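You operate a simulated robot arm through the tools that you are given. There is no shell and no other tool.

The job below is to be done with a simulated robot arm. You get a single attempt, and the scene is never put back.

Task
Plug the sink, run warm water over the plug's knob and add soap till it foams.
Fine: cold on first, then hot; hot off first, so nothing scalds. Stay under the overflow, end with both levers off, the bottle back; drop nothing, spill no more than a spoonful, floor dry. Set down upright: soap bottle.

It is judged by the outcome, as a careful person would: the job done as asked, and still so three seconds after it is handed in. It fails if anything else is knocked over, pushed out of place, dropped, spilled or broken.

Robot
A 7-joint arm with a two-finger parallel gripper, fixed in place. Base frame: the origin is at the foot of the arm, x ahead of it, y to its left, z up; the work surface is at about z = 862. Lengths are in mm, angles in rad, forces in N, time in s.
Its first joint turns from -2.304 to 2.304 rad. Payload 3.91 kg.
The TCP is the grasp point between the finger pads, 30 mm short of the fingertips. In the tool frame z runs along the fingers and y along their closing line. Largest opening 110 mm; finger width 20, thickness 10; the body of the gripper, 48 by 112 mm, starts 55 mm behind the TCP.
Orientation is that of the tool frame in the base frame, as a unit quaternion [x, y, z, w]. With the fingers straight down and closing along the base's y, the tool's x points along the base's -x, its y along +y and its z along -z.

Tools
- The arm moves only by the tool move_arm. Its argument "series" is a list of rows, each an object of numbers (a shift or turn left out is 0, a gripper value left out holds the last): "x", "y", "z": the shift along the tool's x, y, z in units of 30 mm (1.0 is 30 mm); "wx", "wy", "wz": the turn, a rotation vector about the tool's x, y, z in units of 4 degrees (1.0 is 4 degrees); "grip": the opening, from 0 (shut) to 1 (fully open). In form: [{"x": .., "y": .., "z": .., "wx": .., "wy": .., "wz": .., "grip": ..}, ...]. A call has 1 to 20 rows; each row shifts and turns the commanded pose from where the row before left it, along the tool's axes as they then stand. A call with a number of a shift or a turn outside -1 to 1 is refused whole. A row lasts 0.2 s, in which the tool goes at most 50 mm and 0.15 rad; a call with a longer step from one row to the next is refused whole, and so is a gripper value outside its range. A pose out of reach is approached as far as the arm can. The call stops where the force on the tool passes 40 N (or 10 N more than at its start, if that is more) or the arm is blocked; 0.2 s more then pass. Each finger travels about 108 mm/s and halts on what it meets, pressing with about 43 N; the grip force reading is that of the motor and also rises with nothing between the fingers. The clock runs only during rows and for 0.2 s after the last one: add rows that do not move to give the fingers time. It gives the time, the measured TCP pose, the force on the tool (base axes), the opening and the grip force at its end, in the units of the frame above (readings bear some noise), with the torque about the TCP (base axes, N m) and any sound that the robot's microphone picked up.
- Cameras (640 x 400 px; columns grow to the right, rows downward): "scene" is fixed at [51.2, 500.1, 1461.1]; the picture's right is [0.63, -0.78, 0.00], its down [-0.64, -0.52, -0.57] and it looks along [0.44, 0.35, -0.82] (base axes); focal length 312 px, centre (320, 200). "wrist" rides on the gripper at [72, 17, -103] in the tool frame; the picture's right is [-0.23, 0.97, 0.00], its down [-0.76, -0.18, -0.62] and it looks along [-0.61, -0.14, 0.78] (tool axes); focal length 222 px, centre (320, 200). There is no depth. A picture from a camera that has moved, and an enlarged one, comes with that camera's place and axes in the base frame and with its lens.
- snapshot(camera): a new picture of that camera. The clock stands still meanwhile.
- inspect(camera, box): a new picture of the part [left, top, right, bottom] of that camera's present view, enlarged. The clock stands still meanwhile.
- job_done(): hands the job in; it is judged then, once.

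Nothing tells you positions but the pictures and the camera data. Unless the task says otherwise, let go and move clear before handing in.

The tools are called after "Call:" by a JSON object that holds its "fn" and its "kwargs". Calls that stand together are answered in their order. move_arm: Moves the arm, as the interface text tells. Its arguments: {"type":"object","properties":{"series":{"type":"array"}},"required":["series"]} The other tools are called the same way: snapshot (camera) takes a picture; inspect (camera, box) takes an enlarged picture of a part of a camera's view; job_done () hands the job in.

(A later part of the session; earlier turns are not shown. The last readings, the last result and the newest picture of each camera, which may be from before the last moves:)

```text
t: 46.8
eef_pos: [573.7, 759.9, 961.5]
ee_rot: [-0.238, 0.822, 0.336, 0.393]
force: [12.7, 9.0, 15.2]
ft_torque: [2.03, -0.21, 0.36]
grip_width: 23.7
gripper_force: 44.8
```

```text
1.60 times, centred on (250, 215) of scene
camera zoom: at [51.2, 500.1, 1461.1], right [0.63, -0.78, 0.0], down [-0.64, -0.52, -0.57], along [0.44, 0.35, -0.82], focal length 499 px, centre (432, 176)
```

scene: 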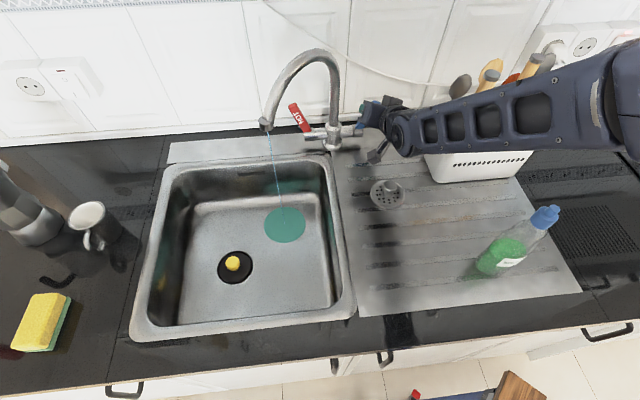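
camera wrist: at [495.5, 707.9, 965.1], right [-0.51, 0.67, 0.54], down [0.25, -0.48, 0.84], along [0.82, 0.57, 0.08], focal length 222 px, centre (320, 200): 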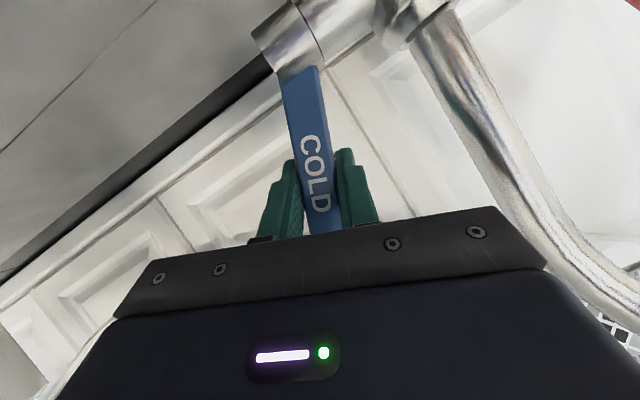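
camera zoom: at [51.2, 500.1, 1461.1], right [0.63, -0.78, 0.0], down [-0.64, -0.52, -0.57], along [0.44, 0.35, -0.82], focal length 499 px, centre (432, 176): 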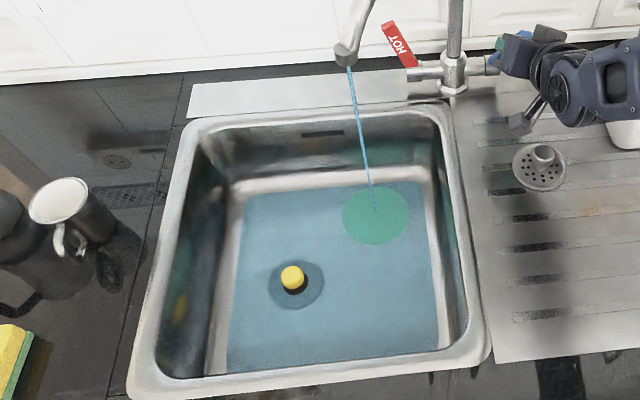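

Cold flows briskly already. I'll throttle the cold back to around 15° so hot can balance it while I go to the other lever.

Call:
{"fn": "move_arm", "kwargs": {"series": [{"x": -0.16, "y": 0.032, "z": 0.12}, {"x": -0.16, "y": 0.032, "z": 0.12}, {"x": -0.14, "y": 0.02, "z": 0.145}]}}

Call:
{"fn": "inspect", "kwargs": {"camera": "scene", "box": [130, 90, 370, 340]}}

Call:
{"fn": "inspect", "kwargs": {"camera": "wrist", "box": [200, 0, 440, 240]}}

```text
t: 47.6
eef_pos: [584.0, 770.9, 963.7]
ee_rot: [-0.24, 0.824, 0.334, 0.39]
force: [-10.3, -8.0, -12.5]
ft_torque: [0.19, 1.67, 1.25]
grip_width: 22.6
gripper_force: 44.8
```

```text
1.60 times, centred on (250, 215) of scene
camera zoom: at [51.2, 500.1, 1461.1], right [0.63, -0.78, 0.0], down [-0.64, -0.52, -0.57], along [0.44, 0.35, -0.82], focal length 499 px, centre (432, 176)
```

zoom: 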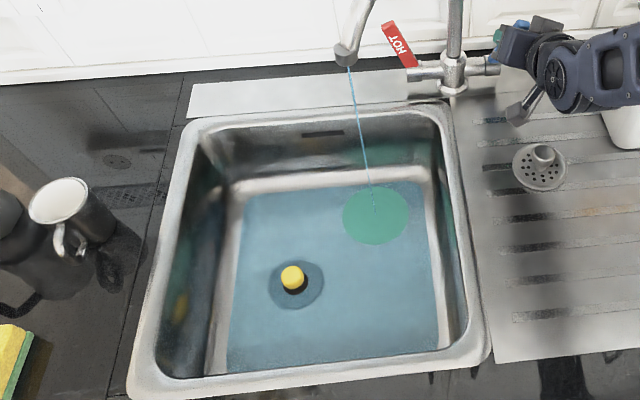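

```text
1.67 times, centred on (320, 120) of wrist
camera zoom: at [479.4, 695.6, 960.4], right [-0.51, 0.68, 0.54], down [0.26, -0.47, 0.84], along [0.82, 0.56, 0.07], focal length 370 px, centre (320, 333)
```

zoom: 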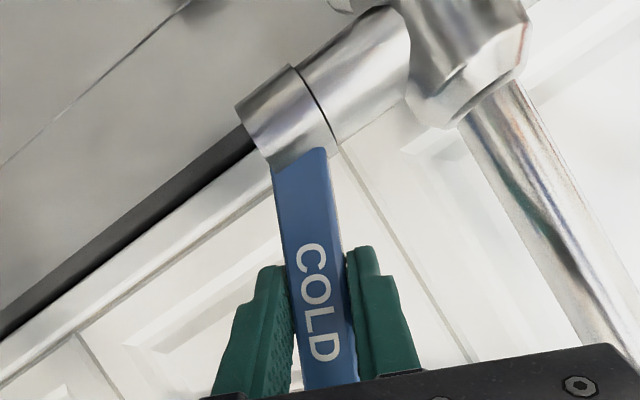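

The cold stream is thinner now, good for balancing. I'll release the cold lever, back away and re-orient for the hot lever, approaching from front-right to stay clear of the stream and spout.

Call:
{"fn": "move_arm", "kwargs": {"series": [{"grip": 0.5}, {}, {"z": -0.6}, {"z": -1}, {"z": -1}, {"z": -1}, {"wx": -0.0706, "wy": -0.231, "wz": -0.9725}, {"wx": -0.0706, "wy": -0.231, "wz": -0.9725}, {"wx": -0.0706, "wy": -0.231, "wz": -0.9725}, {"wx": -0.0706, "wy": -0.231, "wz": -0.9725}, {"wx": -0.0706, "wy": -0.231, "wz": -0.9725}, {"wx": -0.0706, "wy": -0.231, "wz": -0.9725}, {"wx": -0.0706, "wy": -0.231, "wz": -0.9725}, {"wx": -0.0706, "wy": -0.231, "wz": -0.9725}, {"wx": -0.0706, "wy": -0.231, "wz": -0.9725}, {"wx": -0.0706, "wy": -0.231, "wz": -0.9725}, {"wx": -0.0706, "wy": -0.231, "wz": -0.9725}, {"wx": -0.0706, "wy": -0.231, "wz": -0.9725}]}}

Call:
{"fn": "snapshot", "kwargs": {"camera": "wrist"}}

Call:
{"fn": "snapshot", "kwargs": {"camera": "scene"}}

```text
t: 51.4
eef_pos: [533.7, 691.2, 1017.4]
ee_rot: [-0.523, 0.61, 0.196, 0.561]
force: [-0.3, -1.0, -1.4]
ft_torque: [0.01, -0.01, 0.03]
grip_width: 55.2
gripper_force: 0.1
```

```text
taken
camera wrist: at [481.4, 581.1, 978.0], right [-0.88, 0.46, -0.14], down [-0.28, -0.26, 0.92], along [0.39, 0.85, 0.36], focal length 222 px, centre (320, 200)
```

wrist: 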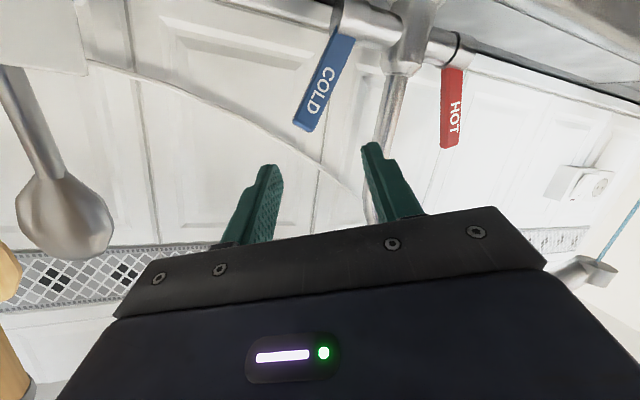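

```text
taken
```

scene: 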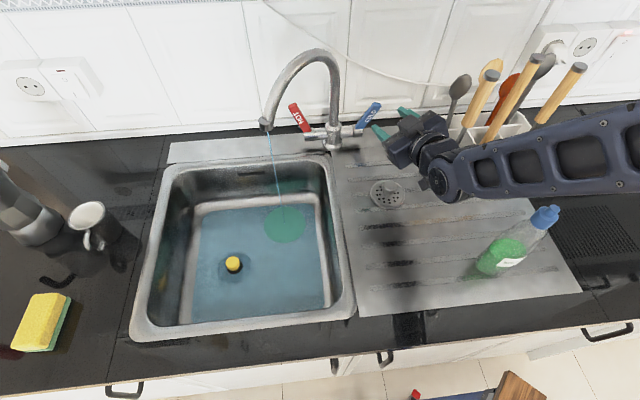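

Cold remains partly open. Moving to the hot lever standoff.

Call:
{"fn": "move_arm", "kwargs": {"series": [{"x": -0.324, "y": 0.846, "z": 0.4}, {"x": -0.324, "y": 0.846, "z": 0.4}, {"x": -0.324, "y": 0.846, "z": 0.5}, {"x": -0.324, "y": 0.846, "z": 0.5}, {"x": -0.324, "y": 0.846, "z": 0.6}, {"x": -0.324, "y": 0.846, "z": 0.67}, {}]}}

Call:
{"fn": "snapshot", "kwargs": {"camera": "wrist"}}

Call:
{"fn": "snapshot", "kwargs": {"camera": "scene"}}

```text
t: 53.0
eef_pos: [436.0, 849.4, 989.5]
ee_rot: [-0.523, 0.611, 0.196, 0.561]
force: [0.1, 0.0, -0.7]
ft_torque: [0.01, 0.0, -0.01]
grip_width: 55.2
gripper_force: 0.0
```

```text
taken
camera wrist: at [383.1, 739.6, 950.0], right [-0.88, 0.46, -0.14], down [-0.28, -0.26, 0.92], along [0.39, 0.85, 0.36], focal length 222 px, centre (320, 200)
```

wrist: 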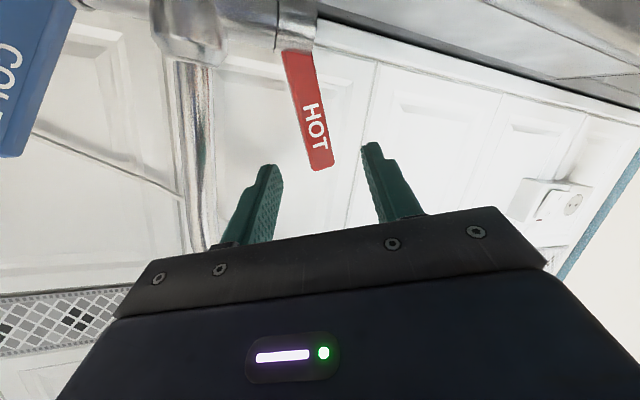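

```text
taken
```

scene: 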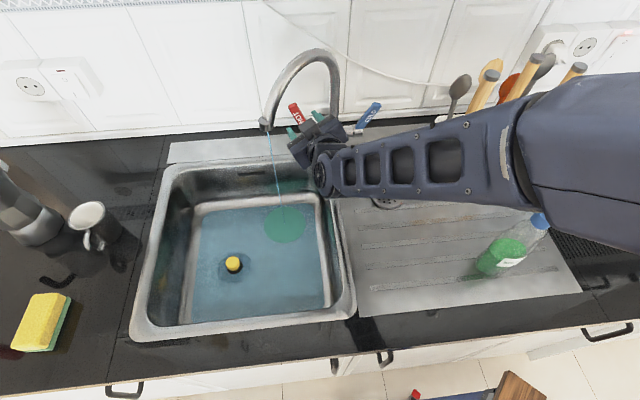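

The hot lever is aligned with the fingers, about 4 mm off-centre. I'll correct, advance and close.

Call:
{"fn": "move_arm", "kwargs": {"series": [{"y": -0.13, "z": 0.6}, {"z": 0.7}, {"z": 0.7}, {"z": 0.5}, {"grip": 0.0}, {}, {}]}}

Call:
{"fn": "snapshot", "kwargs": {"camera": "wrist"}}

Call:
{"fn": "snapshot", "kwargs": {"camera": "scene"}}

```text
t: 54.6
eef_pos: [474.3, 911.9, 968.9]
ee_rot: [-0.524, 0.611, 0.195, 0.561]
force: [-7.1, 9.2, -4.3]
ft_torque: [-0.6, -0.84, -0.19]
grip_width: 24.2
gripper_force: 45.1
```

```text
taken
camera wrist: at [422.6, 800.6, 929.4], right [-0.88, 0.46, -0.14], down [-0.28, -0.26, 0.92], along [0.39, 0.85, 0.36], focal length 222 px, centre (320, 200)
```

wrist: 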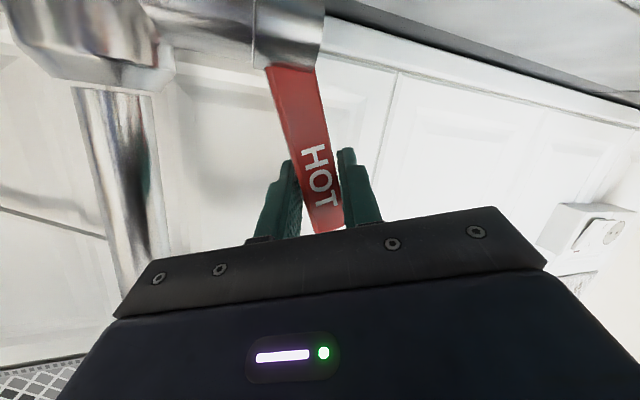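

```text
taken
```

scene: 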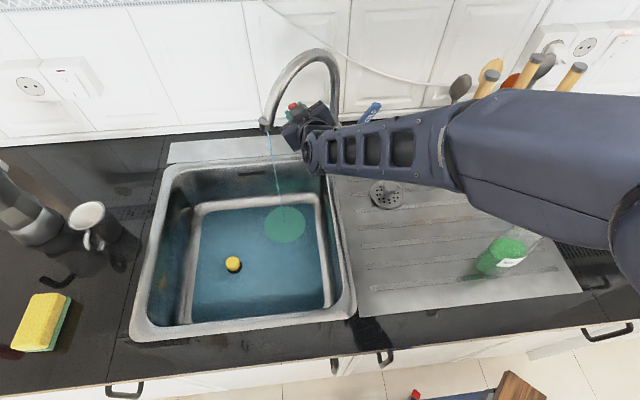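

Gripped the hot lever. Pull it forward along its arc to about 20°, then check.

Call:
{"fn": "move_arm", "kwargs": {"series": [{"x": 0.049, "y": 0.075, "z": -0.183}, {"x": 0.049, "y": 0.075, "z": -0.183}, {"x": 0.08, "y": 0.085, "z": -0.165}, {"x": 0.08, "y": 0.085, "z": -0.165}]}}

Call:
{"fn": "inspect", "kwargs": {"camera": "scene", "box": [130, 90, 370, 340]}}

Call:
{"fn": "snapshot", "kwargs": {"camera": "wrist"}}

```text
t: 55.6
eef_pos: [460.2, 893.8, 966.6]
ee_rot: [-0.522, 0.611, 0.195, 0.563]
force: [11.0, 16.8, 8.8]
ft_torque: [0.69, -1.52, 0.36]
grip_width: 26.5
gripper_force: 45.1
```

```text
1.60 times, centred on (250, 215) of scene
camera zoom: at [51.2, 500.1, 1461.1], right [0.63, -0.78, 0.0], down [-0.64, -0.52, -0.57], along [0.44, 0.35, -0.82], focal length 499 px, centre (432, 176)
```

zoom: 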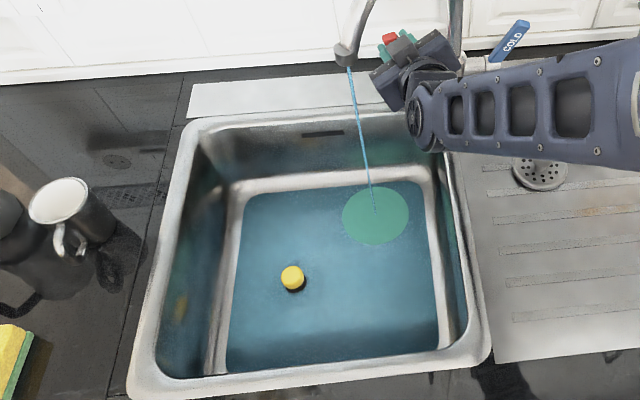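

```text
taken
camera wrist: at [408.1, 783.1, 926.7], right [-0.88, 0.46, -0.14], down [-0.28, -0.26, 0.92], along [0.39, 0.85, 0.36], focal length 222 px, centre (320, 200)
```

wrist: 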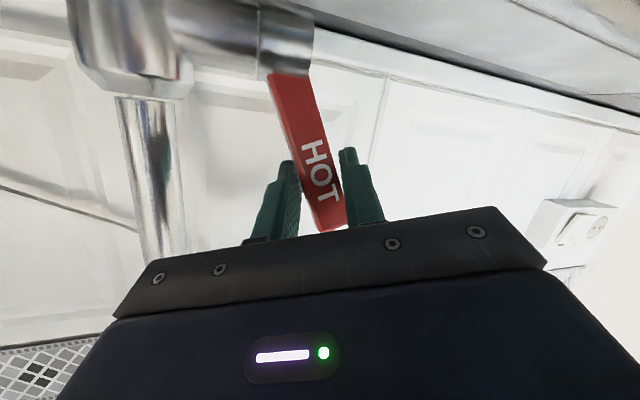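

Hot is flowing too. To compensate for cold's head start, I'll open hot further to ~35° while holding the lever.

Call:
{"fn": "move_arm", "kwargs": {"series": [{"x": 0.108, "y": 0.093, "z": -0.145}, {"x": 0.108, "y": 0.093, "z": -0.145}, {"x": 0.103, "y": 0.078, "z": -0.1}, {}, {}]}}

Call:
{"fn": "inspect", "kwargs": {"camera": "scene", "box": [130, 90, 370, 340]}}

```text
t: 56.6
eef_pos: [450.8, 880.9, 960.0]
ee_rot: [-0.522, 0.61, 0.194, 0.564]
force: [-0.9, -9.2, 6.7]
ft_torque: [-1.12, -0.8, -0.73]
grip_width: 29.1
gripper_force: 45.0
stopped in row 4: the force on the tool passed its limit at 41 N (the readings are from after the stop); the commanded pose is now the measured one
```

```text
1.60 times, centred on (250, 215) of scene
camera zoom: at [51.2, 500.1, 1461.1], right [0.63, -0.78, 0.0], down [-0.64, -0.52, -0.57], along [0.44, 0.35, -0.82], focal length 499 px, centre (432, 176)
```

zoom: 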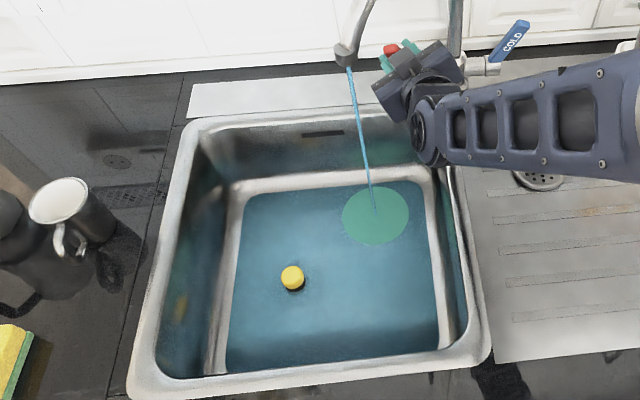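

Stream is stronger. I'll let it run a couple of seconds and watch the level.

Call:
{"fn": "move_arm", "kwargs": {"series": [{}, {}, {}, {}, {}, {}, {}, {}, {}, {}]}}

Call:
{"fn": "inspect", "kwargs": {"camera": "scene", "box": [130, 90, 370, 340]}}

```text
t: 58.8
eef_pos: [450.5, 882.1, 960.2]
ee_rot: [-0.522, 0.61, 0.196, 0.563]
force: [10.8, -4.5, 13.0]
ft_torque: [-0.25, -1.37, -0.29]
grip_width: 28.8
gripper_force: 44.9
```

```text
1.60 times, centred on (250, 215) of scene
camera zoom: at [51.2, 500.1, 1461.1], right [0.63, -0.78, 0.0], down [-0.64, -0.52, -0.57], along [0.44, 0.35, -0.82], focal length 499 px, centre (432, 176)
```

zoom: 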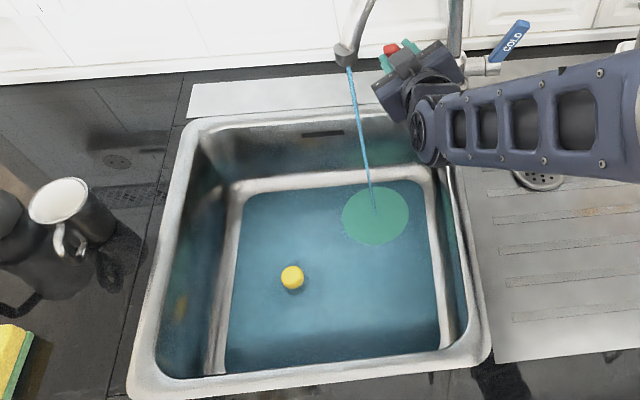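

Call:
{"fn": "move_arm", "kwargs": {"series": [{}, {}, {}, {}, {}, {}, {}, {}, {}, {}]}}

Call:
{"fn": "inspect", "kwargs": {"camera": "scene", "box": [170, 170, 340, 330]}}

Call:
{"fn": "inspect", "kwargs": {"camera": "scene", "box": [215, 245, 255, 275]}}

```text
t: 61.0
eef_pos: [450.8, 880.8, 960.3]
ee_rot: [-0.521, 0.611, 0.195, 0.564]
force: [15.0, -2.8, 15.8]
ft_torque: [0.14, -1.61, -0.07]
grip_width: 29.0
gripper_force: 45.2
```

```text
2.50 times, centred on (255, 250) of scene
camera zoom: at [51.2, 500.1, 1461.1], right [0.63, -0.78, 0.0], down [-0.64, -0.52, -0.57], along [0.44, 0.35, -0.82], focal length 779 px, centre (482, 75)
```

zoom: 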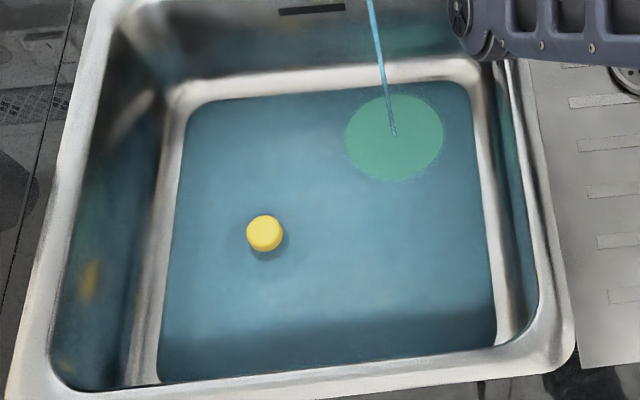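

```text
13.33 times, centred on (235, 260) of scene
camera zoom: at [51.2, 500.1, 1461.1], right [0.63, -0.78, 0.0], down [-0.64, -0.52, -0.57], along [0.44, 0.35, -0.82], focal length 4157 px, centre (1453, -600)
```

zoom: 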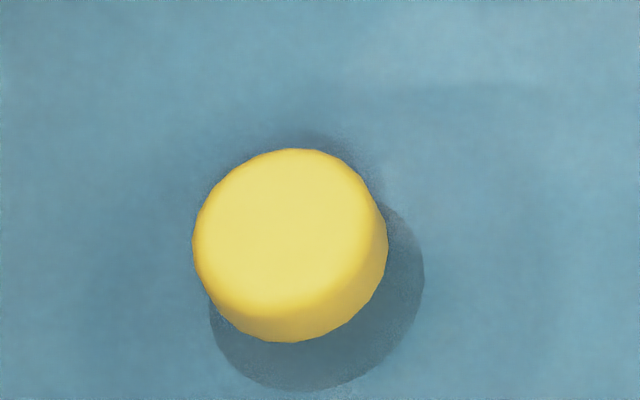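

About 10–14 mm of the knob still shows. Keep filling, checking every 4 s.

Call:
{"fn": "move_arm", "kwargs": {"series": [{}, {}, {}, {}, {}, {}, {}, {}, {}, {}, {}, {}, {}, {}, {}, {}, {}, {}, {}]}}

Call:
{"fn": "inspect", "kwargs": {"camera": "scene", "box": [215, 245, 255, 275]}}

Call:
{"fn": "inspect", "kwargs": {"camera": "scene", "box": [130, 90, 370, 340]}}

```text
t: 65.0
eef_pos: [452.2, 881.4, 960.2]
ee_rot: [-0.521, 0.611, 0.196, 0.563]
force: [12.4, -4.9, 15.8]
ft_torque: [-0.2, -1.44, -0.29]
grip_width: 29.0
gripper_force: 44.8
```

```text
13.33 times, centred on (235, 260) of scene
camera zoom: at [51.2, 500.1, 1461.1], right [0.63, -0.78, 0.0], down [-0.64, -0.52, -0.57], along [0.44, 0.35, -0.82], focal length 4157 px, centre (1453, -600)
```

zoom: 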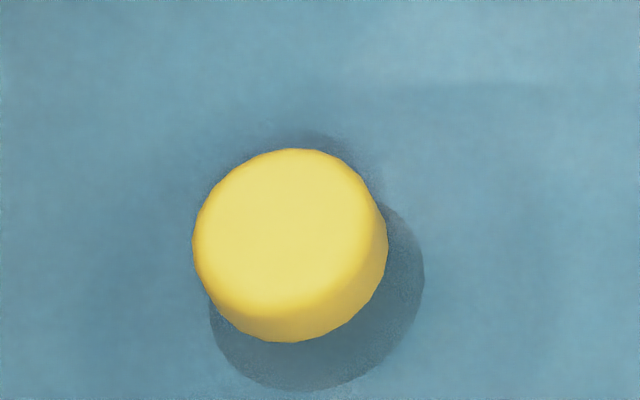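

```text
1.60 times, centred on (250, 215) of scene
camera zoom: at [51.2, 500.1, 1461.1], right [0.63, -0.78, 0.0], down [-0.64, -0.52, -0.57], along [0.44, 0.35, -0.82], focal length 499 px, centre (432, 176)
```

zoom: 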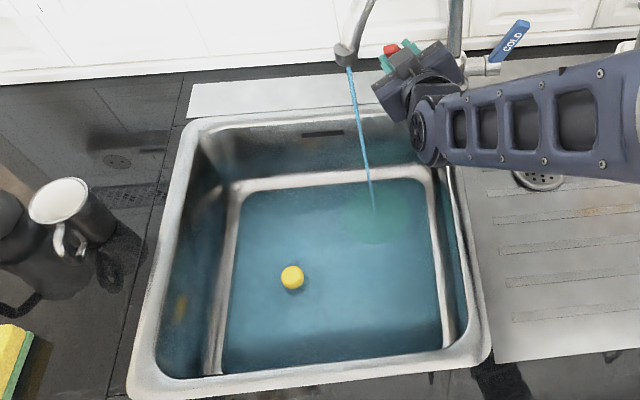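

The teal disc is now submerging; the level is still below the knob's top. Continue filling.

Call:
{"fn": "move_arm", "kwargs": {"series": [{}, {}, {}, {}, {}, {}, {}, {}, {}, {}, {}, {}, {}, {}, {}, {}, {}, {}, {}, {}]}}

Call:
{"fn": "move_arm", "kwargs": {"series": [{}, {}, {}, {}, {}, {}, {}, {}, {}, {}, {}, {}, {}, {}, {}, {}, {}, {}, {}, {}]}}

Call:
{"fn": "inspect", "kwargs": {"camera": "scene", "box": [215, 245, 255, 275]}}

Call:
{"fn": "inspect", "kwargs": {"camera": "scene", "box": [130, 90, 370, 340]}}

```text
t: 69.2
eef_pos: [450.9, 880.9, 959.5]
ee_rot: [-0.52, 0.611, 0.195, 0.564]
force: [11.3, -5.7, 12.8]
ft_torque: [-0.34, -1.35, -0.3]
grip_width: 29.1
gripper_force: 44.8
```

```text
t: 73.4
eef_pos: [451.6, 881.4, 959.4]
ee_rot: [-0.521, 0.611, 0.195, 0.563]
force: [10.0, -3.0, 11.2]
ft_torque: [-0.27, -1.34, -0.3]
grip_width: 29.2
gripper_force: 44.5
```

```text
13.33 times, centred on (235, 260) of scene
camera zoom: at [51.2, 500.1, 1461.1], right [0.63, -0.78, 0.0], down [-0.64, -0.52, -0.57], along [0.44, 0.35, -0.82], focal length 4157 px, centre (1453, -600)
```

zoom: 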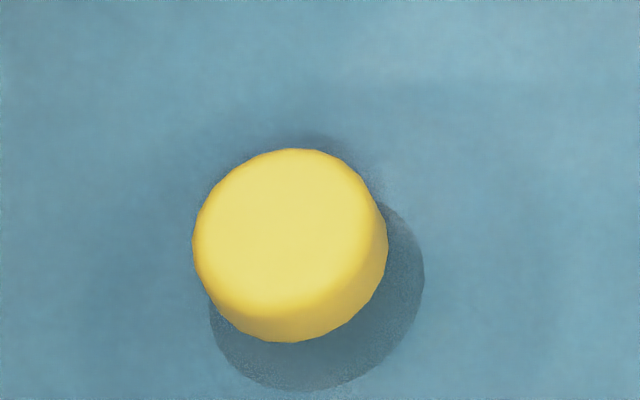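

```text
1.60 times, centred on (250, 215) of scene
camera zoom: at [51.2, 500.1, 1461.1], right [0.63, -0.78, 0.0], down [-0.64, -0.52, -0.57], along [0.44, 0.35, -0.82], focal length 499 px, centre (432, 176)
```

zoom: 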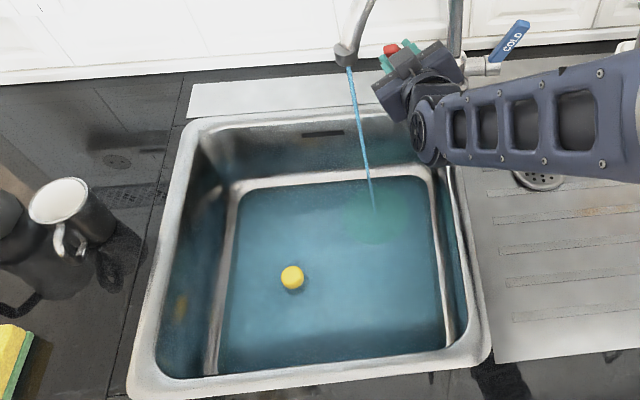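

Call:
{"fn": "inspect", "kwargs": {"camera": "scene", "box": [160, 140, 340, 260]}}

Call:
{"fn": "inspect", "kwargs": {"camera": "scene", "box": [200, 230, 270, 290]}}

```text
3.33 times, centred on (250, 200) of scene
camera zoom: at [51.2, 500.1, 1461.1], right [0.63, -0.78, 0.0], down [-0.64, -0.52, -0.57], along [0.44, 0.35, -0.82], focal length 1039 px, centre (553, 200)
```

zoom: 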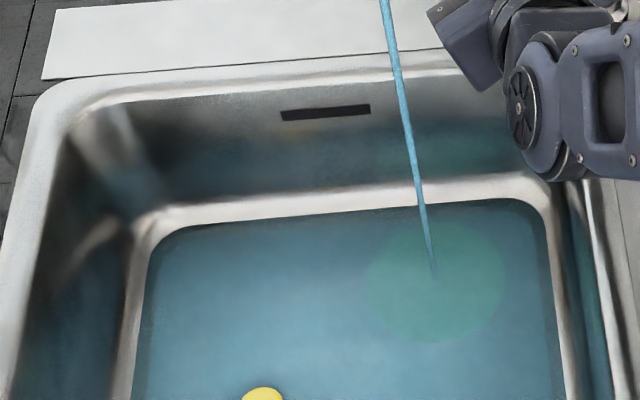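

```text
6.67 times, centred on (235, 260) of scene
camera zoom: at [51.2, 500.1, 1461.1], right [0.63, -0.78, 0.0], down [-0.64, -0.52, -0.57], along [0.44, 0.35, -0.82], focal length 2078 px, centre (887, -200)
```

zoom: 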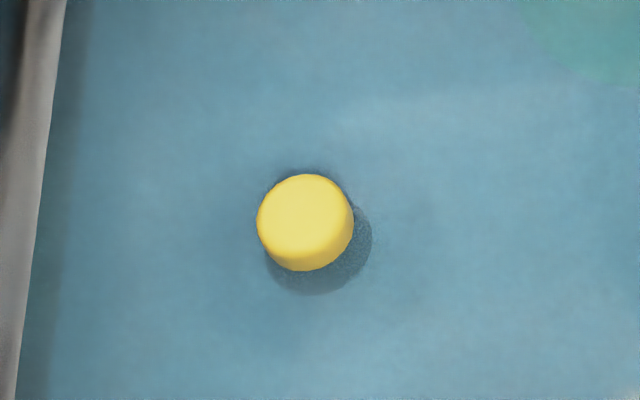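

Call:
{"fn": "move_arm", "kwargs": {"series": [{}, {}, {}, {}, {}, {}, {}, {}, {}, {}, {}, {}, {}, {}, {}, {}, {}, {}, {}, {}]}}

Call:
{"fn": "inspect", "kwargs": {"camera": "scene", "box": [160, 140, 340, 260]}}

Call:
{"fn": "inspect", "kwargs": {"camera": "scene", "box": [200, 230, 270, 290]}}

```text
t: 77.6
eef_pos: [451.0, 881.4, 958.9]
ee_rot: [-0.521, 0.611, 0.195, 0.563]
force: [8.6, -1.4, 11.3]
ft_torque: [-0.3, -1.29, -0.25]
grip_width: 29.1
gripper_force: 44.5
```

```text
3.33 times, centred on (250, 200) of scene
camera zoom: at [51.2, 500.1, 1461.1], right [0.63, -0.78, 0.0], down [-0.64, -0.52, -0.57], along [0.44, 0.35, -0.82], focal length 1039 px, centre (553, 200)
```

zoom: 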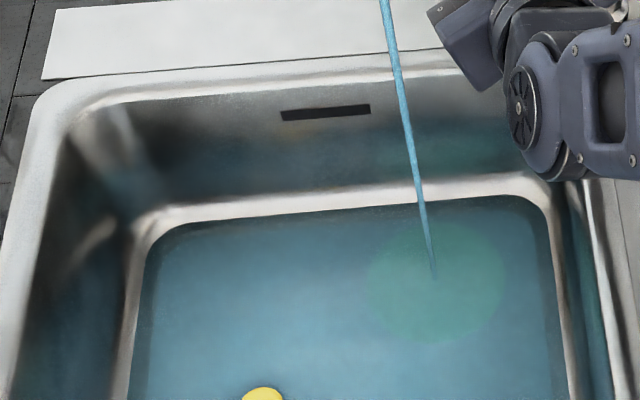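

```text
6.67 times, centred on (235, 260) of scene
camera zoom: at [51.2, 500.1, 1461.1], right [0.63, -0.78, 0.0], down [-0.64, -0.52, -0.57], along [0.44, 0.35, -0.82], focal length 2078 px, centre (887, -200)
```

zoom: 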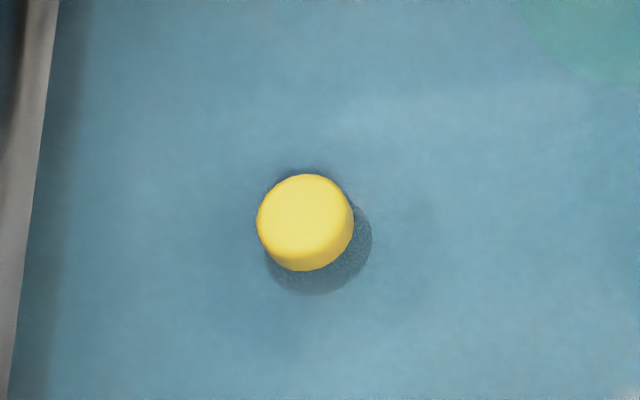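

The waterline on the wall is creeping up (~0.5 mm/s). Keep filling.

Call:
{"fn": "move_arm", "kwargs": {"series": [{}, {}, {}, {}, {}, {}, {}, {}, {}, {}, {}, {}, {}, {}, {}, {}, {}, {}, {}, {}]}}

Call:
{"fn": "move_arm", "kwargs": {"series": [{}, {}, {}, {}, {}, {}, {}, {}, {}, {}, {}, {}, {}, {}, {}, {}, {}, {}, {}, {}]}}

Call:
{"fn": "inspect", "kwargs": {"camera": "scene", "box": [200, 230, 270, 290]}}

Call:
{"fn": "inspect", "kwargs": {"camera": "scene", "box": [130, 90, 370, 340]}}

```text
t: 81.8
eef_pos: [452.0, 880.8, 959.2]
ee_rot: [-0.522, 0.611, 0.195, 0.563]
force: [7.9, -1.2, 10.0]
ft_torque: [-0.31, -1.34, -0.31]
grip_width: 29.1
gripper_force: 45.4
```

```text
t: 86.0
eef_pos: [452.7, 881.5, 960.9]
ee_rot: [-0.521, 0.611, 0.195, 0.563]
force: [7.4, 0.1, 10.7]
ft_torque: [-0.33, -1.32, -0.31]
grip_width: 29.0
gripper_force: 44.9
```

```text
6.67 times, centred on (235, 260) of scene
camera zoom: at [51.2, 500.1, 1461.1], right [0.63, -0.78, 0.0], down [-0.64, -0.52, -0.57], along [0.44, 0.35, -0.82], focal length 2078 px, centre (887, -200)
```

zoom: 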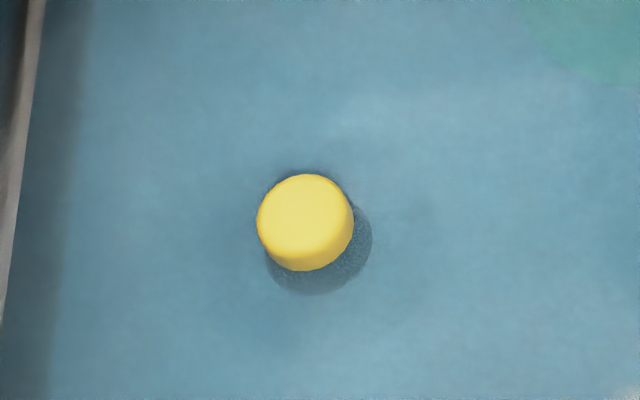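

```text
1.60 times, centred on (250, 215) of scene
camera zoom: at [51.2, 500.1, 1461.1], right [0.63, -0.78, 0.0], down [-0.64, -0.52, -0.57], along [0.44, 0.35, -0.82], focal length 499 px, centre (432, 176)
```

zoom: 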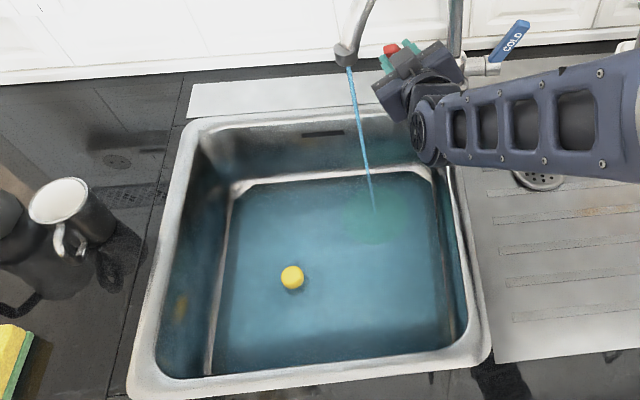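

Call:
{"fn": "move_arm", "kwargs": {"series": [{}, {}, {}, {}, {}, {}, {}, {}, {}, {}, {}, {}, {}, {}, {}, {}, {}, {}, {}, {}]}}

Call:
{"fn": "move_arm", "kwargs": {"series": [{}, {}, {}, {}, {}, {}, {}, {}, {}, {}, {}, {}, {}, {}, {}, {}, {}, {}, {}, {}]}}

Call:
{"fn": "inspect", "kwargs": {"camera": "scene", "box": [200, 230, 270, 290]}}

Call:
{"fn": "inspect", "kwargs": {"camera": "scene", "box": [130, 90, 370, 340]}}

```text
t: 90.2
eef_pos: [451.3, 882.0, 959.5]
ee_rot: [-0.521, 0.611, 0.194, 0.564]
force: [14.5, -6.1, 9.9]
ft_torque: [-0.34, -1.34, -0.38]
grip_width: 28.9
gripper_force: 44.8
```

```text
t: 94.4
eef_pos: [451.2, 880.9, 959.5]
ee_rot: [-0.522, 0.611, 0.195, 0.563]
force: [26.2, -14.0, 7.7]
ft_torque: [-0.24, -1.44, -0.42]
grip_width: 28.9
gripper_force: 44.9
```

```text
6.67 times, centred on (235, 260) of scene
camera zoom: at [51.2, 500.1, 1461.1], right [0.63, -0.78, 0.0], down [-0.64, -0.52, -0.57], along [0.44, 0.35, -0.82], focal length 2078 px, centre (887, -200)
```

zoom: 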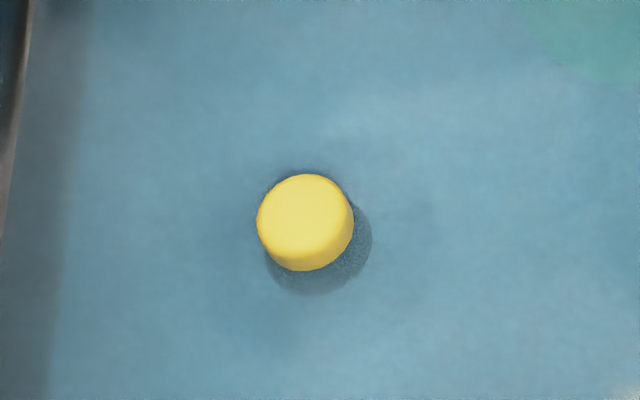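

```text
1.60 times, centred on (250, 215) of scene
camera zoom: at [51.2, 500.1, 1461.1], right [0.63, -0.78, 0.0], down [-0.64, -0.52, -0.57], along [0.44, 0.35, -0.82], focal length 499 px, centre (432, 176)
```

zoom: 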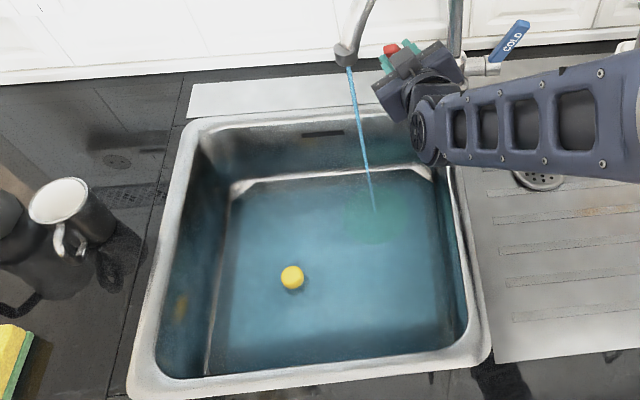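

The knob's top is near z≈736, so ~20+ mm more water is needed and the flow is slow. I'll open hot a bit more, then go balance it by opening cold more.

Call:
{"fn": "move_arm", "kwargs": {"series": [{"y": -0.05}, {"x": 0.085, "y": 0.055, "z": -0.065}, {"x": 0.085, "y": 0.055, "z": -0.065}, {"x": 0.085, "y": 0.055, "z": -0.065}, {"x": 0.085, "y": 0.055, "z": -0.065}]}}

Call:
{"fn": "snapshot", "kwargs": {"camera": "wrist"}}

Call:
{"fn": "snapshot", "kwargs": {"camera": "scene"}}

```text
t: 95.6
eef_pos: [442.8, 872.8, 954.7]
ee_rot: [-0.52, 0.61, 0.196, 0.564]
force: [18.9, 0.3, 34.7]
ft_torque: [1.06, -2.3, 0.51]
grip_width: 32.1
gripper_force: 44.8
```

```text
taken
camera wrist: at [391.9, 762.7, 913.1], right [-0.87, 0.47, -0.14], down [-0.29, -0.27, 0.92], along [0.39, 0.84, 0.37], focal length 222 px, centre (320, 200)
```

wrist: 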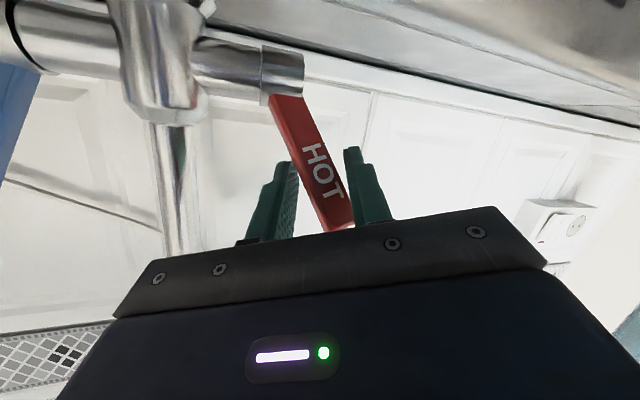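

```text
taken
```

scene: 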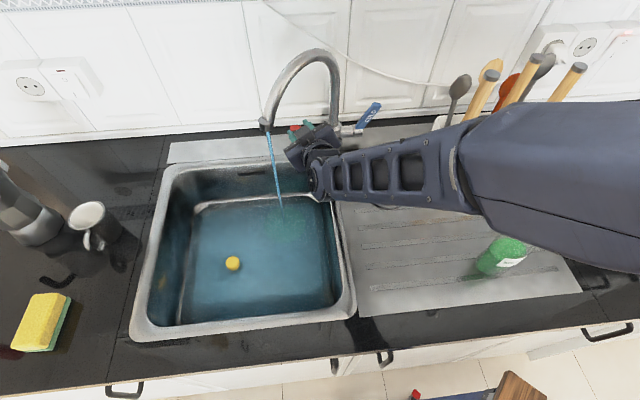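

Stream is stronger with hot at ~45°. Now release hot, and go back to the cold lever to open it to match.

Call:
{"fn": "move_arm", "kwargs": {"series": [{"grip": 0.55}, {"z": -0.2}, {"z": -0.9}, {"z": -0.9}, {"x": 0.203, "y": -0.933, "z": -0.361}, {"x": 0.203, "y": -0.933, "z": -0.361}, {"x": 0.203, "y": -0.933, "z": -0.361}, {"x": 0.203, "y": -0.933, "z": -0.361}, {"x": 0.203, "y": -0.933, "z": -0.361}, {"x": 0.203, "y": -0.933, "z": -0.361}]}}

Call:
{"fn": "move_arm", "kwargs": {"series": [{"wx": 0.0706, "wy": 0.231, "wz": 0.9725}, {"wx": 0.0706, "wy": 0.231, "wz": 0.9725}, {"wx": 0.0706, "wy": 0.231, "wz": 0.9725}, {"wx": 0.0706, "wy": 0.231, "wz": 0.9725}, {"wx": 0.0706, "wy": 0.231, "wz": 0.9725}, {"wx": 0.0706, "wy": 0.231, "wz": 0.9725}, {"wx": 0.0706, "wy": 0.231, "wz": 0.9725}, {"wx": 0.0706, "wy": 0.231, "wz": 0.9725}, {"wx": 0.0706, "wy": 0.231, "wz": 0.9725}, {"wx": 0.0706, "wy": 0.231, "wz": 0.9725}, {"wx": 0.0706, "wy": 0.231, "wz": 0.9725}, {"wx": 0.0706, "wy": 0.231, "wz": 0.9725}]}}

Call:
{"fn": "snapshot", "kwargs": {"camera": "wrist"}}

Call:
{"fn": "snapshot", "kwargs": {"camera": "scene"}}

```text
t: 97.8
eef_pos: [534.9, 690.2, 1012.6]
ee_rot: [-0.522, 0.61, 0.196, 0.563]
force: [0.2, -0.3, -0.1]
ft_torque: [-0.02, -0.05, -0.02]
grip_width: 60.2
gripper_force: 0.0
```

```text
t: 100.4
eef_pos: [533.9, 690.4, 1013.0]
ee_rot: [-0.237, 0.822, 0.335, 0.395]
force: [-0.1, 0.1, 0.2]
ft_torque: [0.02, -0.02, 0.0]
grip_width: 60.4
gripper_force: 0.0
```

```text
taken
camera wrist: at [430.1, 615.1, 1009.0], right [-0.5, 0.67, 0.54], down [0.25, -0.48, 0.84], along [0.83, 0.56, 0.08], focal length 222 px, centre (320, 200)
```

wrist: 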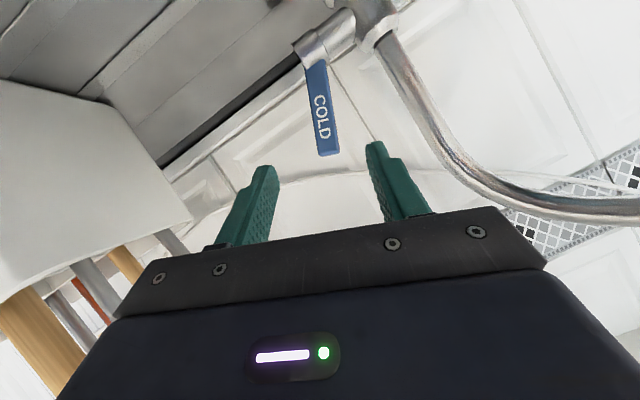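

```text
taken
```

scene: 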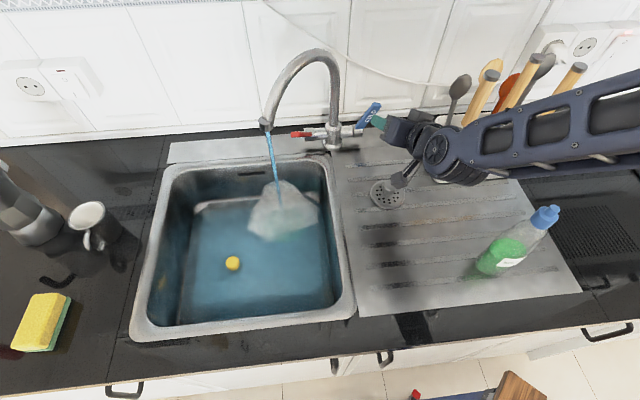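

Hot is now very open and I see a steam-like cloud at the stream, so I need more cold promptly. Approaching the cold lever, gripping it.

Call:
{"fn": "move_arm", "kwargs": {"series": [{"x": -0.07, "y": 0.05, "z": 0.9}, {"x": -0.07, "y": 0.05, "z": 0.9}, {"z": 0.9}, {"z": 0.75}, {"grip": 0.0}, {}, {}]}}

Call:
{"fn": "snapshot", "kwargs": {"camera": "wrist"}}

Call:
{"fn": "inspect", "kwargs": {"camera": "scene", "box": [130, 70, 390, 340]}}

```text
t: 102.0
eef_pos: [583.9, 768.3, 969.0]
ee_rot: [-0.236, 0.822, 0.335, 0.395]
force: [1.2, 5.8, 0.8]
ft_torque: [1.23, 0.77, 0.69]
grip_width: 22.5
gripper_force: 44.8
```

```text
taken
camera wrist: at [480.5, 694.1, 964.8], right [-0.51, 0.67, 0.54], down [0.25, -0.48, 0.84], along [0.83, 0.56, 0.08], focal length 222 px, centre (320, 200)
```

wrist: 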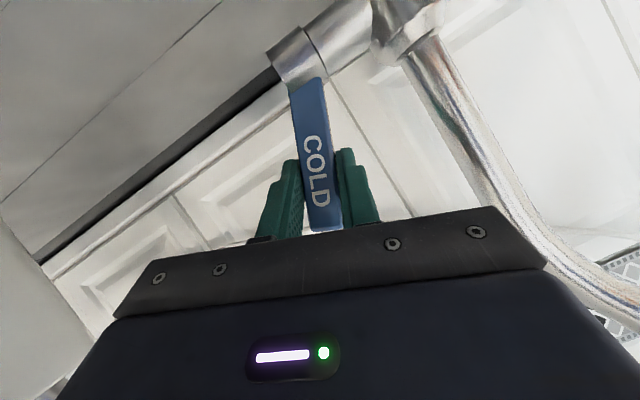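

```text
1.48 times, centred on (260, 205) of scene
camera zoom: at [51.2, 500.1, 1461.1], right [0.63, -0.78, 0.0], down [-0.64, -0.52, -0.57], along [0.44, 0.35, -0.82], focal length 462 px, centre (409, 193)
```

zoom: 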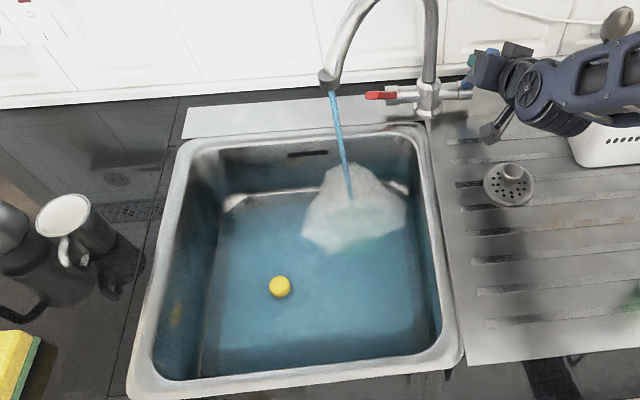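

Gripped. Opening cold along the arc to about 50–55° to balance the wide-open hot.

Call:
{"fn": "move_arm", "kwargs": {"series": [{"x": 0.153, "y": -0.027, "z": -0.128}, {"x": 0.153, "y": -0.027, "z": -0.128}, {"x": 0.172, "y": -0.04, "z": -0.1}, {"x": 0.172, "y": -0.04, "z": -0.1}, {"x": 0.185, "y": -0.05, "z": -0.07}, {"x": 0.185, "y": -0.05, "z": -0.07}]}}

Call:
{"fn": "snapshot", "kwargs": {"camera": "wrist"}}

Call:
{"fn": "inspect", "kwargs": {"camera": "scene", "box": [130, 70, 390, 340]}}

```text
t: 103.5
eef_pos: [560.8, 750.3, 953.1]
ee_rot: [-0.238, 0.821, 0.336, 0.395]
force: [-3.2, -16.3, 7.4]
ft_torque: [0.09, 0.52, 0.87]
grip_width: 24.5
gripper_force: 44.2
stopped in row 6: the force on the tool passed its limit at 41 N (the readings are from after the stop); the commanded pose is now the measured one
```

```text
taken
camera wrist: at [456.8, 674.0, 948.8], right [-0.51, 0.67, 0.54], down [0.25, -0.48, 0.84], along [0.82, 0.56, 0.08], focal length 222 px, centre (320, 200)
```

wrist: 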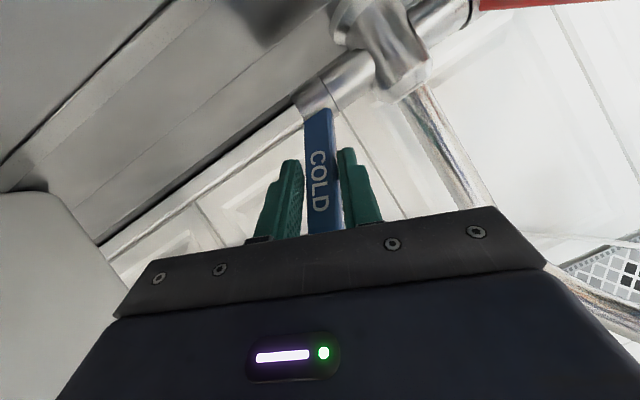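

```text
1.48 times, centred on (260, 205) of scene
camera zoom: at [51.2, 500.1, 1461.1], right [0.63, -0.78, 0.0], down [-0.64, -0.52, -0.57], along [0.44, 0.35, -0.82], focal length 462 px, centre (409, 193)
```

zoom: 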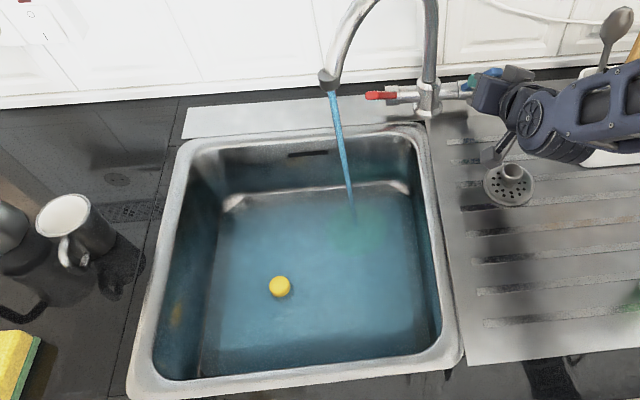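

Steam has gone and the stream is steady. A little more cold for a proper warm mix.

Call:
{"fn": "move_arm", "kwargs": {"series": [{"x": 0.13, "y": -0.038, "z": -0.028, "wx": -0.2, "wy": -0.58, "wz": -0.11}, {"x": 0.13, "y": -0.038, "z": -0.028, "wx": -0.2, "wy": -0.58, "wz": -0.11}, {"x": 0.13, "y": -0.038, "z": -0.028, "wx": -0.2, "wy": -0.58, "wz": -0.11}, {"x": 0.13, "y": -0.04, "z": -0.01, "wx": -0.2, "wy": -0.58, "wz": -0.11}]}}

Call:
{"fn": "snapshot", "kwargs": {"camera": "wrist"}}

Call:
{"fn": "inspect", "kwargs": {"camera": "scene", "box": [130, 70, 390, 340]}}

```text
t: 104.5
eef_pos: [552.8, 743.6, 940.5]
ee_rot: [-0.233, 0.772, 0.371, 0.46]
force: [3.9, -10.5, 24.9]
ft_torque: [1.39, -0.59, 0.24]
grip_width: 24.4
gripper_force: 44.9
```

```text
taken
camera wrist: at [452.0, 670.4, 914.5], right [-0.58, 0.6, 0.55], down [0.15, -0.59, 0.8], along [0.8, 0.54, 0.25], focal length 222 px, centre (320, 200)
```

wrist: 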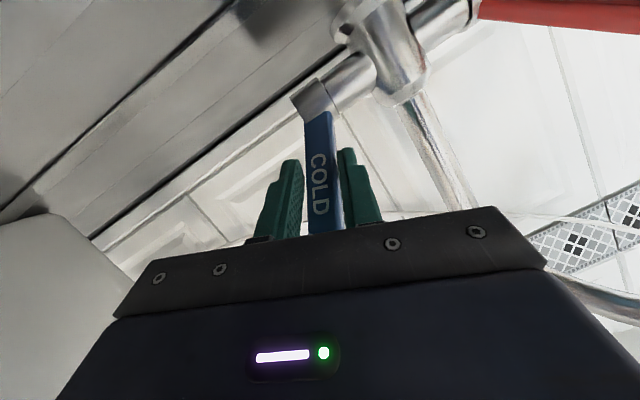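

```text
1.48 times, centred on (260, 205) of scene
camera zoom: at [51.2, 500.1, 1461.1], right [0.63, -0.78, 0.0], down [-0.64, -0.52, -0.57], along [0.44, 0.35, -0.82], focal length 462 px, centre (409, 193)
```

zoom: 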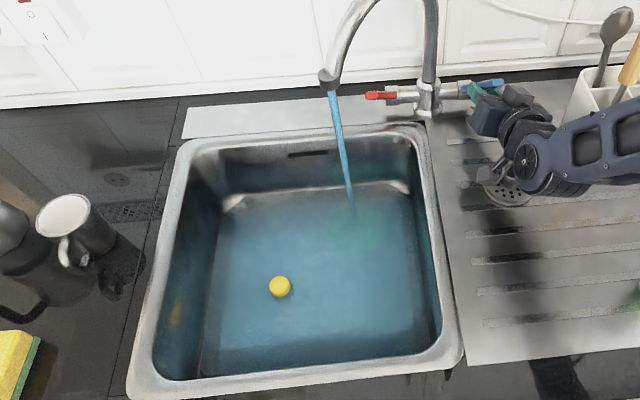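

Cold is about 57° open now, hot about 90°. I'll release cold, back off, and roll the gripper so its fingers stack vertically; that lets me slip them around the hot lever, which now points forward.

Call:
{"fn": "move_arm", "kwargs": {"series": [{"grip": 0.5}, {"grip": 0.55, "z": -0.1}, {"z": -0.8}, {"z": -0.8}, {"z": -0.6}, {"x": -0.05, "y": 0.84}, {"x": -0.05, "y": 0.84}, {"x": -0.05, "y": 0.84}, {"wx": -0.049, "wz": -0.977}, {"wx": -0.049, "wz": -0.977}, {"wx": -0.049, "wz": -0.977}, {"wx": -0.049, "wz": -0.977}, {"wx": -0.049, "wz": -0.977}, {"wx": -0.049, "wz": -0.977}, {"wx": -0.049, "wz": -0.977}, {"wx": -0.049, "wz": -0.977}, {"wx": -0.049, "wz": -0.977}, {"wx": -0.049, "wz": -0.977}]}}

Call:
{"fn": "snapshot", "kwargs": {"camera": "scene"}}

Call:
{"fn": "snapshot", "kwargs": {"camera": "wrist"}}

```text
t: 108.3
eef_pos: [464.6, 735.7, 991.2]
ee_rot: [-0.488, 0.643, 0.21, 0.552]
force: [0.9, -0.3, 0.7]
ft_torque: [0.02, 0.01, 0.02]
grip_width: 60.4
gripper_force: 0.0
```

```text
taken
```

scene: 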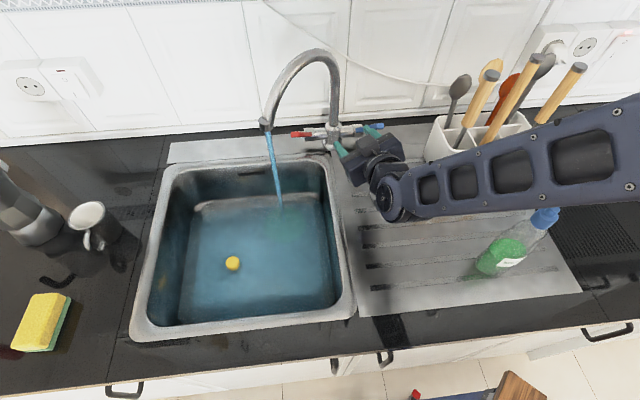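

```text
taken
camera wrist: at [403.7, 630.3, 952.0], right [-0.85, 0.52, -0.05], down [-0.23, -0.28, 0.93], along [0.47, 0.81, 0.36], focal length 222 px, centre (320, 200)
```

wrist: 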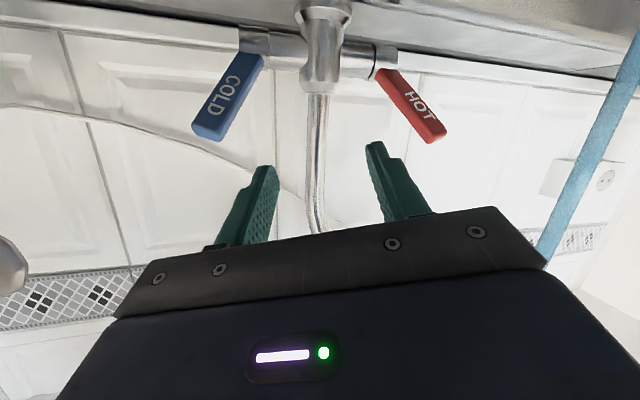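

From this view, both levers are around 45° (cold ~42°, hot ~47°) — nicely balanced, so the previous pinch will work. I'll return to the hot lever's standoff.

Call:
{"fn": "move_arm", "kwargs": {"series": [{"wz": -1}, {"x": -0.319, "y": 0.921, "z": 0.5}, {"x": -0.319, "y": 0.921, "z": 0.5}, {"x": -0.319, "y": 0.921, "z": 0.5}, {}]}}

Call:
{"fn": "snapshot", "kwargs": {"camera": "wrist"}}

Call:
{"fn": "inspect", "kwargs": {"camera": "scene", "box": [130, 70, 390, 340]}}

```text
t: 109.5
eef_pos: [411.9, 820.2, 977.5]
ee_rot: [-0.509, 0.626, 0.191, 0.559]
force: [0.2, 0.4, 0.5]
ft_torque: [0.02, 0.0, -0.01]
grip_width: 60.8
gripper_force: 0.1
```

```text
taken
camera wrist: at [355.3, 710.8, 938.2], right [-0.86, 0.5, -0.12], down [-0.27, -0.25, 0.93], along [0.43, 0.83, 0.35], focal length 222 px, centre (320, 200)
```

wrist: 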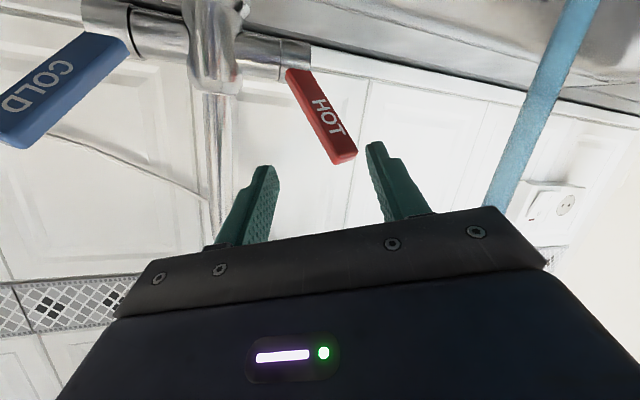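

```text
1.48 times, centred on (260, 205) of scene
camera zoom: at [51.2, 500.1, 1461.1], right [0.63, -0.78, 0.0], down [-0.64, -0.52, -0.57], along [0.44, 0.35, -0.82], focal length 462 px, centre (409, 193)
```

zoom: 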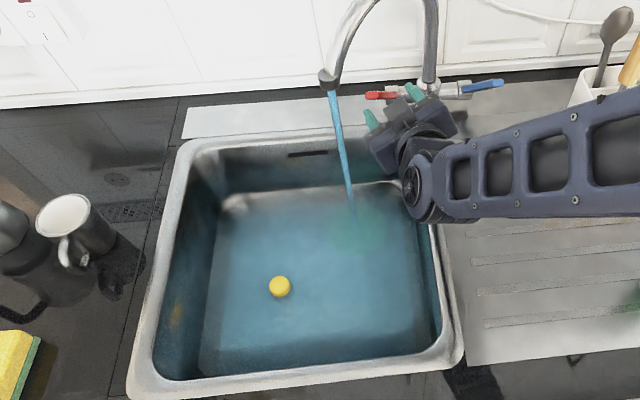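

Call:
{"fn": "move_arm", "kwargs": {"series": [{"x": 0.06, "y": 0.19, "z": 0.6}, {"x": 0.07, "y": 0.19, "z": 0.75}, {"z": 0.75}, {"grip": 0.0}, {}, {}]}}

Call:
{"fn": "snapshot", "kwargs": {"camera": "wrist"}}

Call:
{"fn": "inspect", "kwargs": {"camera": "scene", "box": [200, 230, 270, 290]}}

```text
t: 110.9
eef_pos: [437.2, 872.2, 949.1]
ee_rot: [-0.509, 0.626, 0.19, 0.56]
force: [12.0, 10.9, 0.5]
ft_torque: [-0.57, -1.82, -0.78]
grip_width: 36.5
gripper_force: 45.2
```

```text
taken
camera wrist: at [380.1, 764.1, 910.7], right [-0.86, 0.5, -0.12], down [-0.27, -0.25, 0.93], along [0.43, 0.83, 0.35], focal length 222 px, centre (320, 200)
```

wrist: 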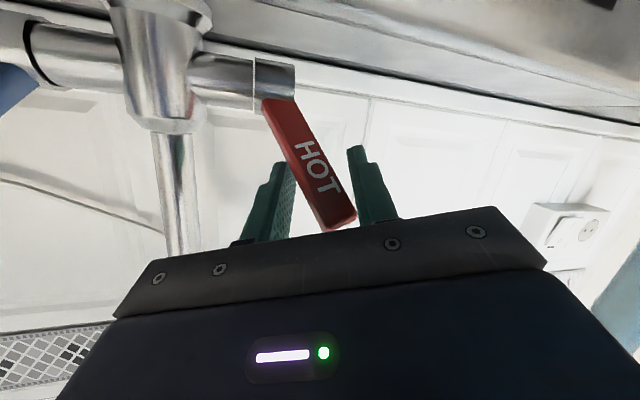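

```text
6.67 times, centred on (235, 260) of scene
camera zoom: at [51.2, 500.1, 1461.1], right [0.63, -0.78, 0.0], down [-0.64, -0.52, -0.57], along [0.44, 0.35, -0.82], focal length 2078 px, centre (887, -200)
```

zoom: 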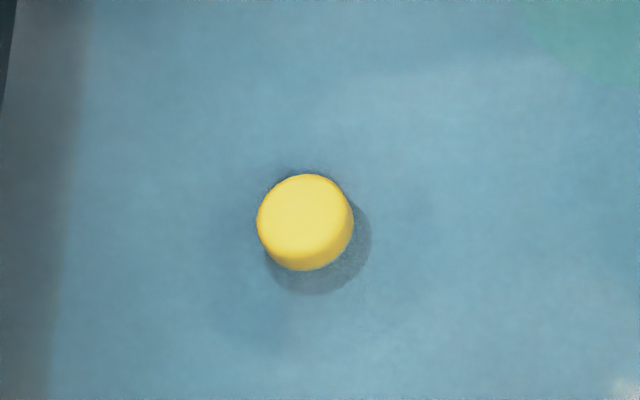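

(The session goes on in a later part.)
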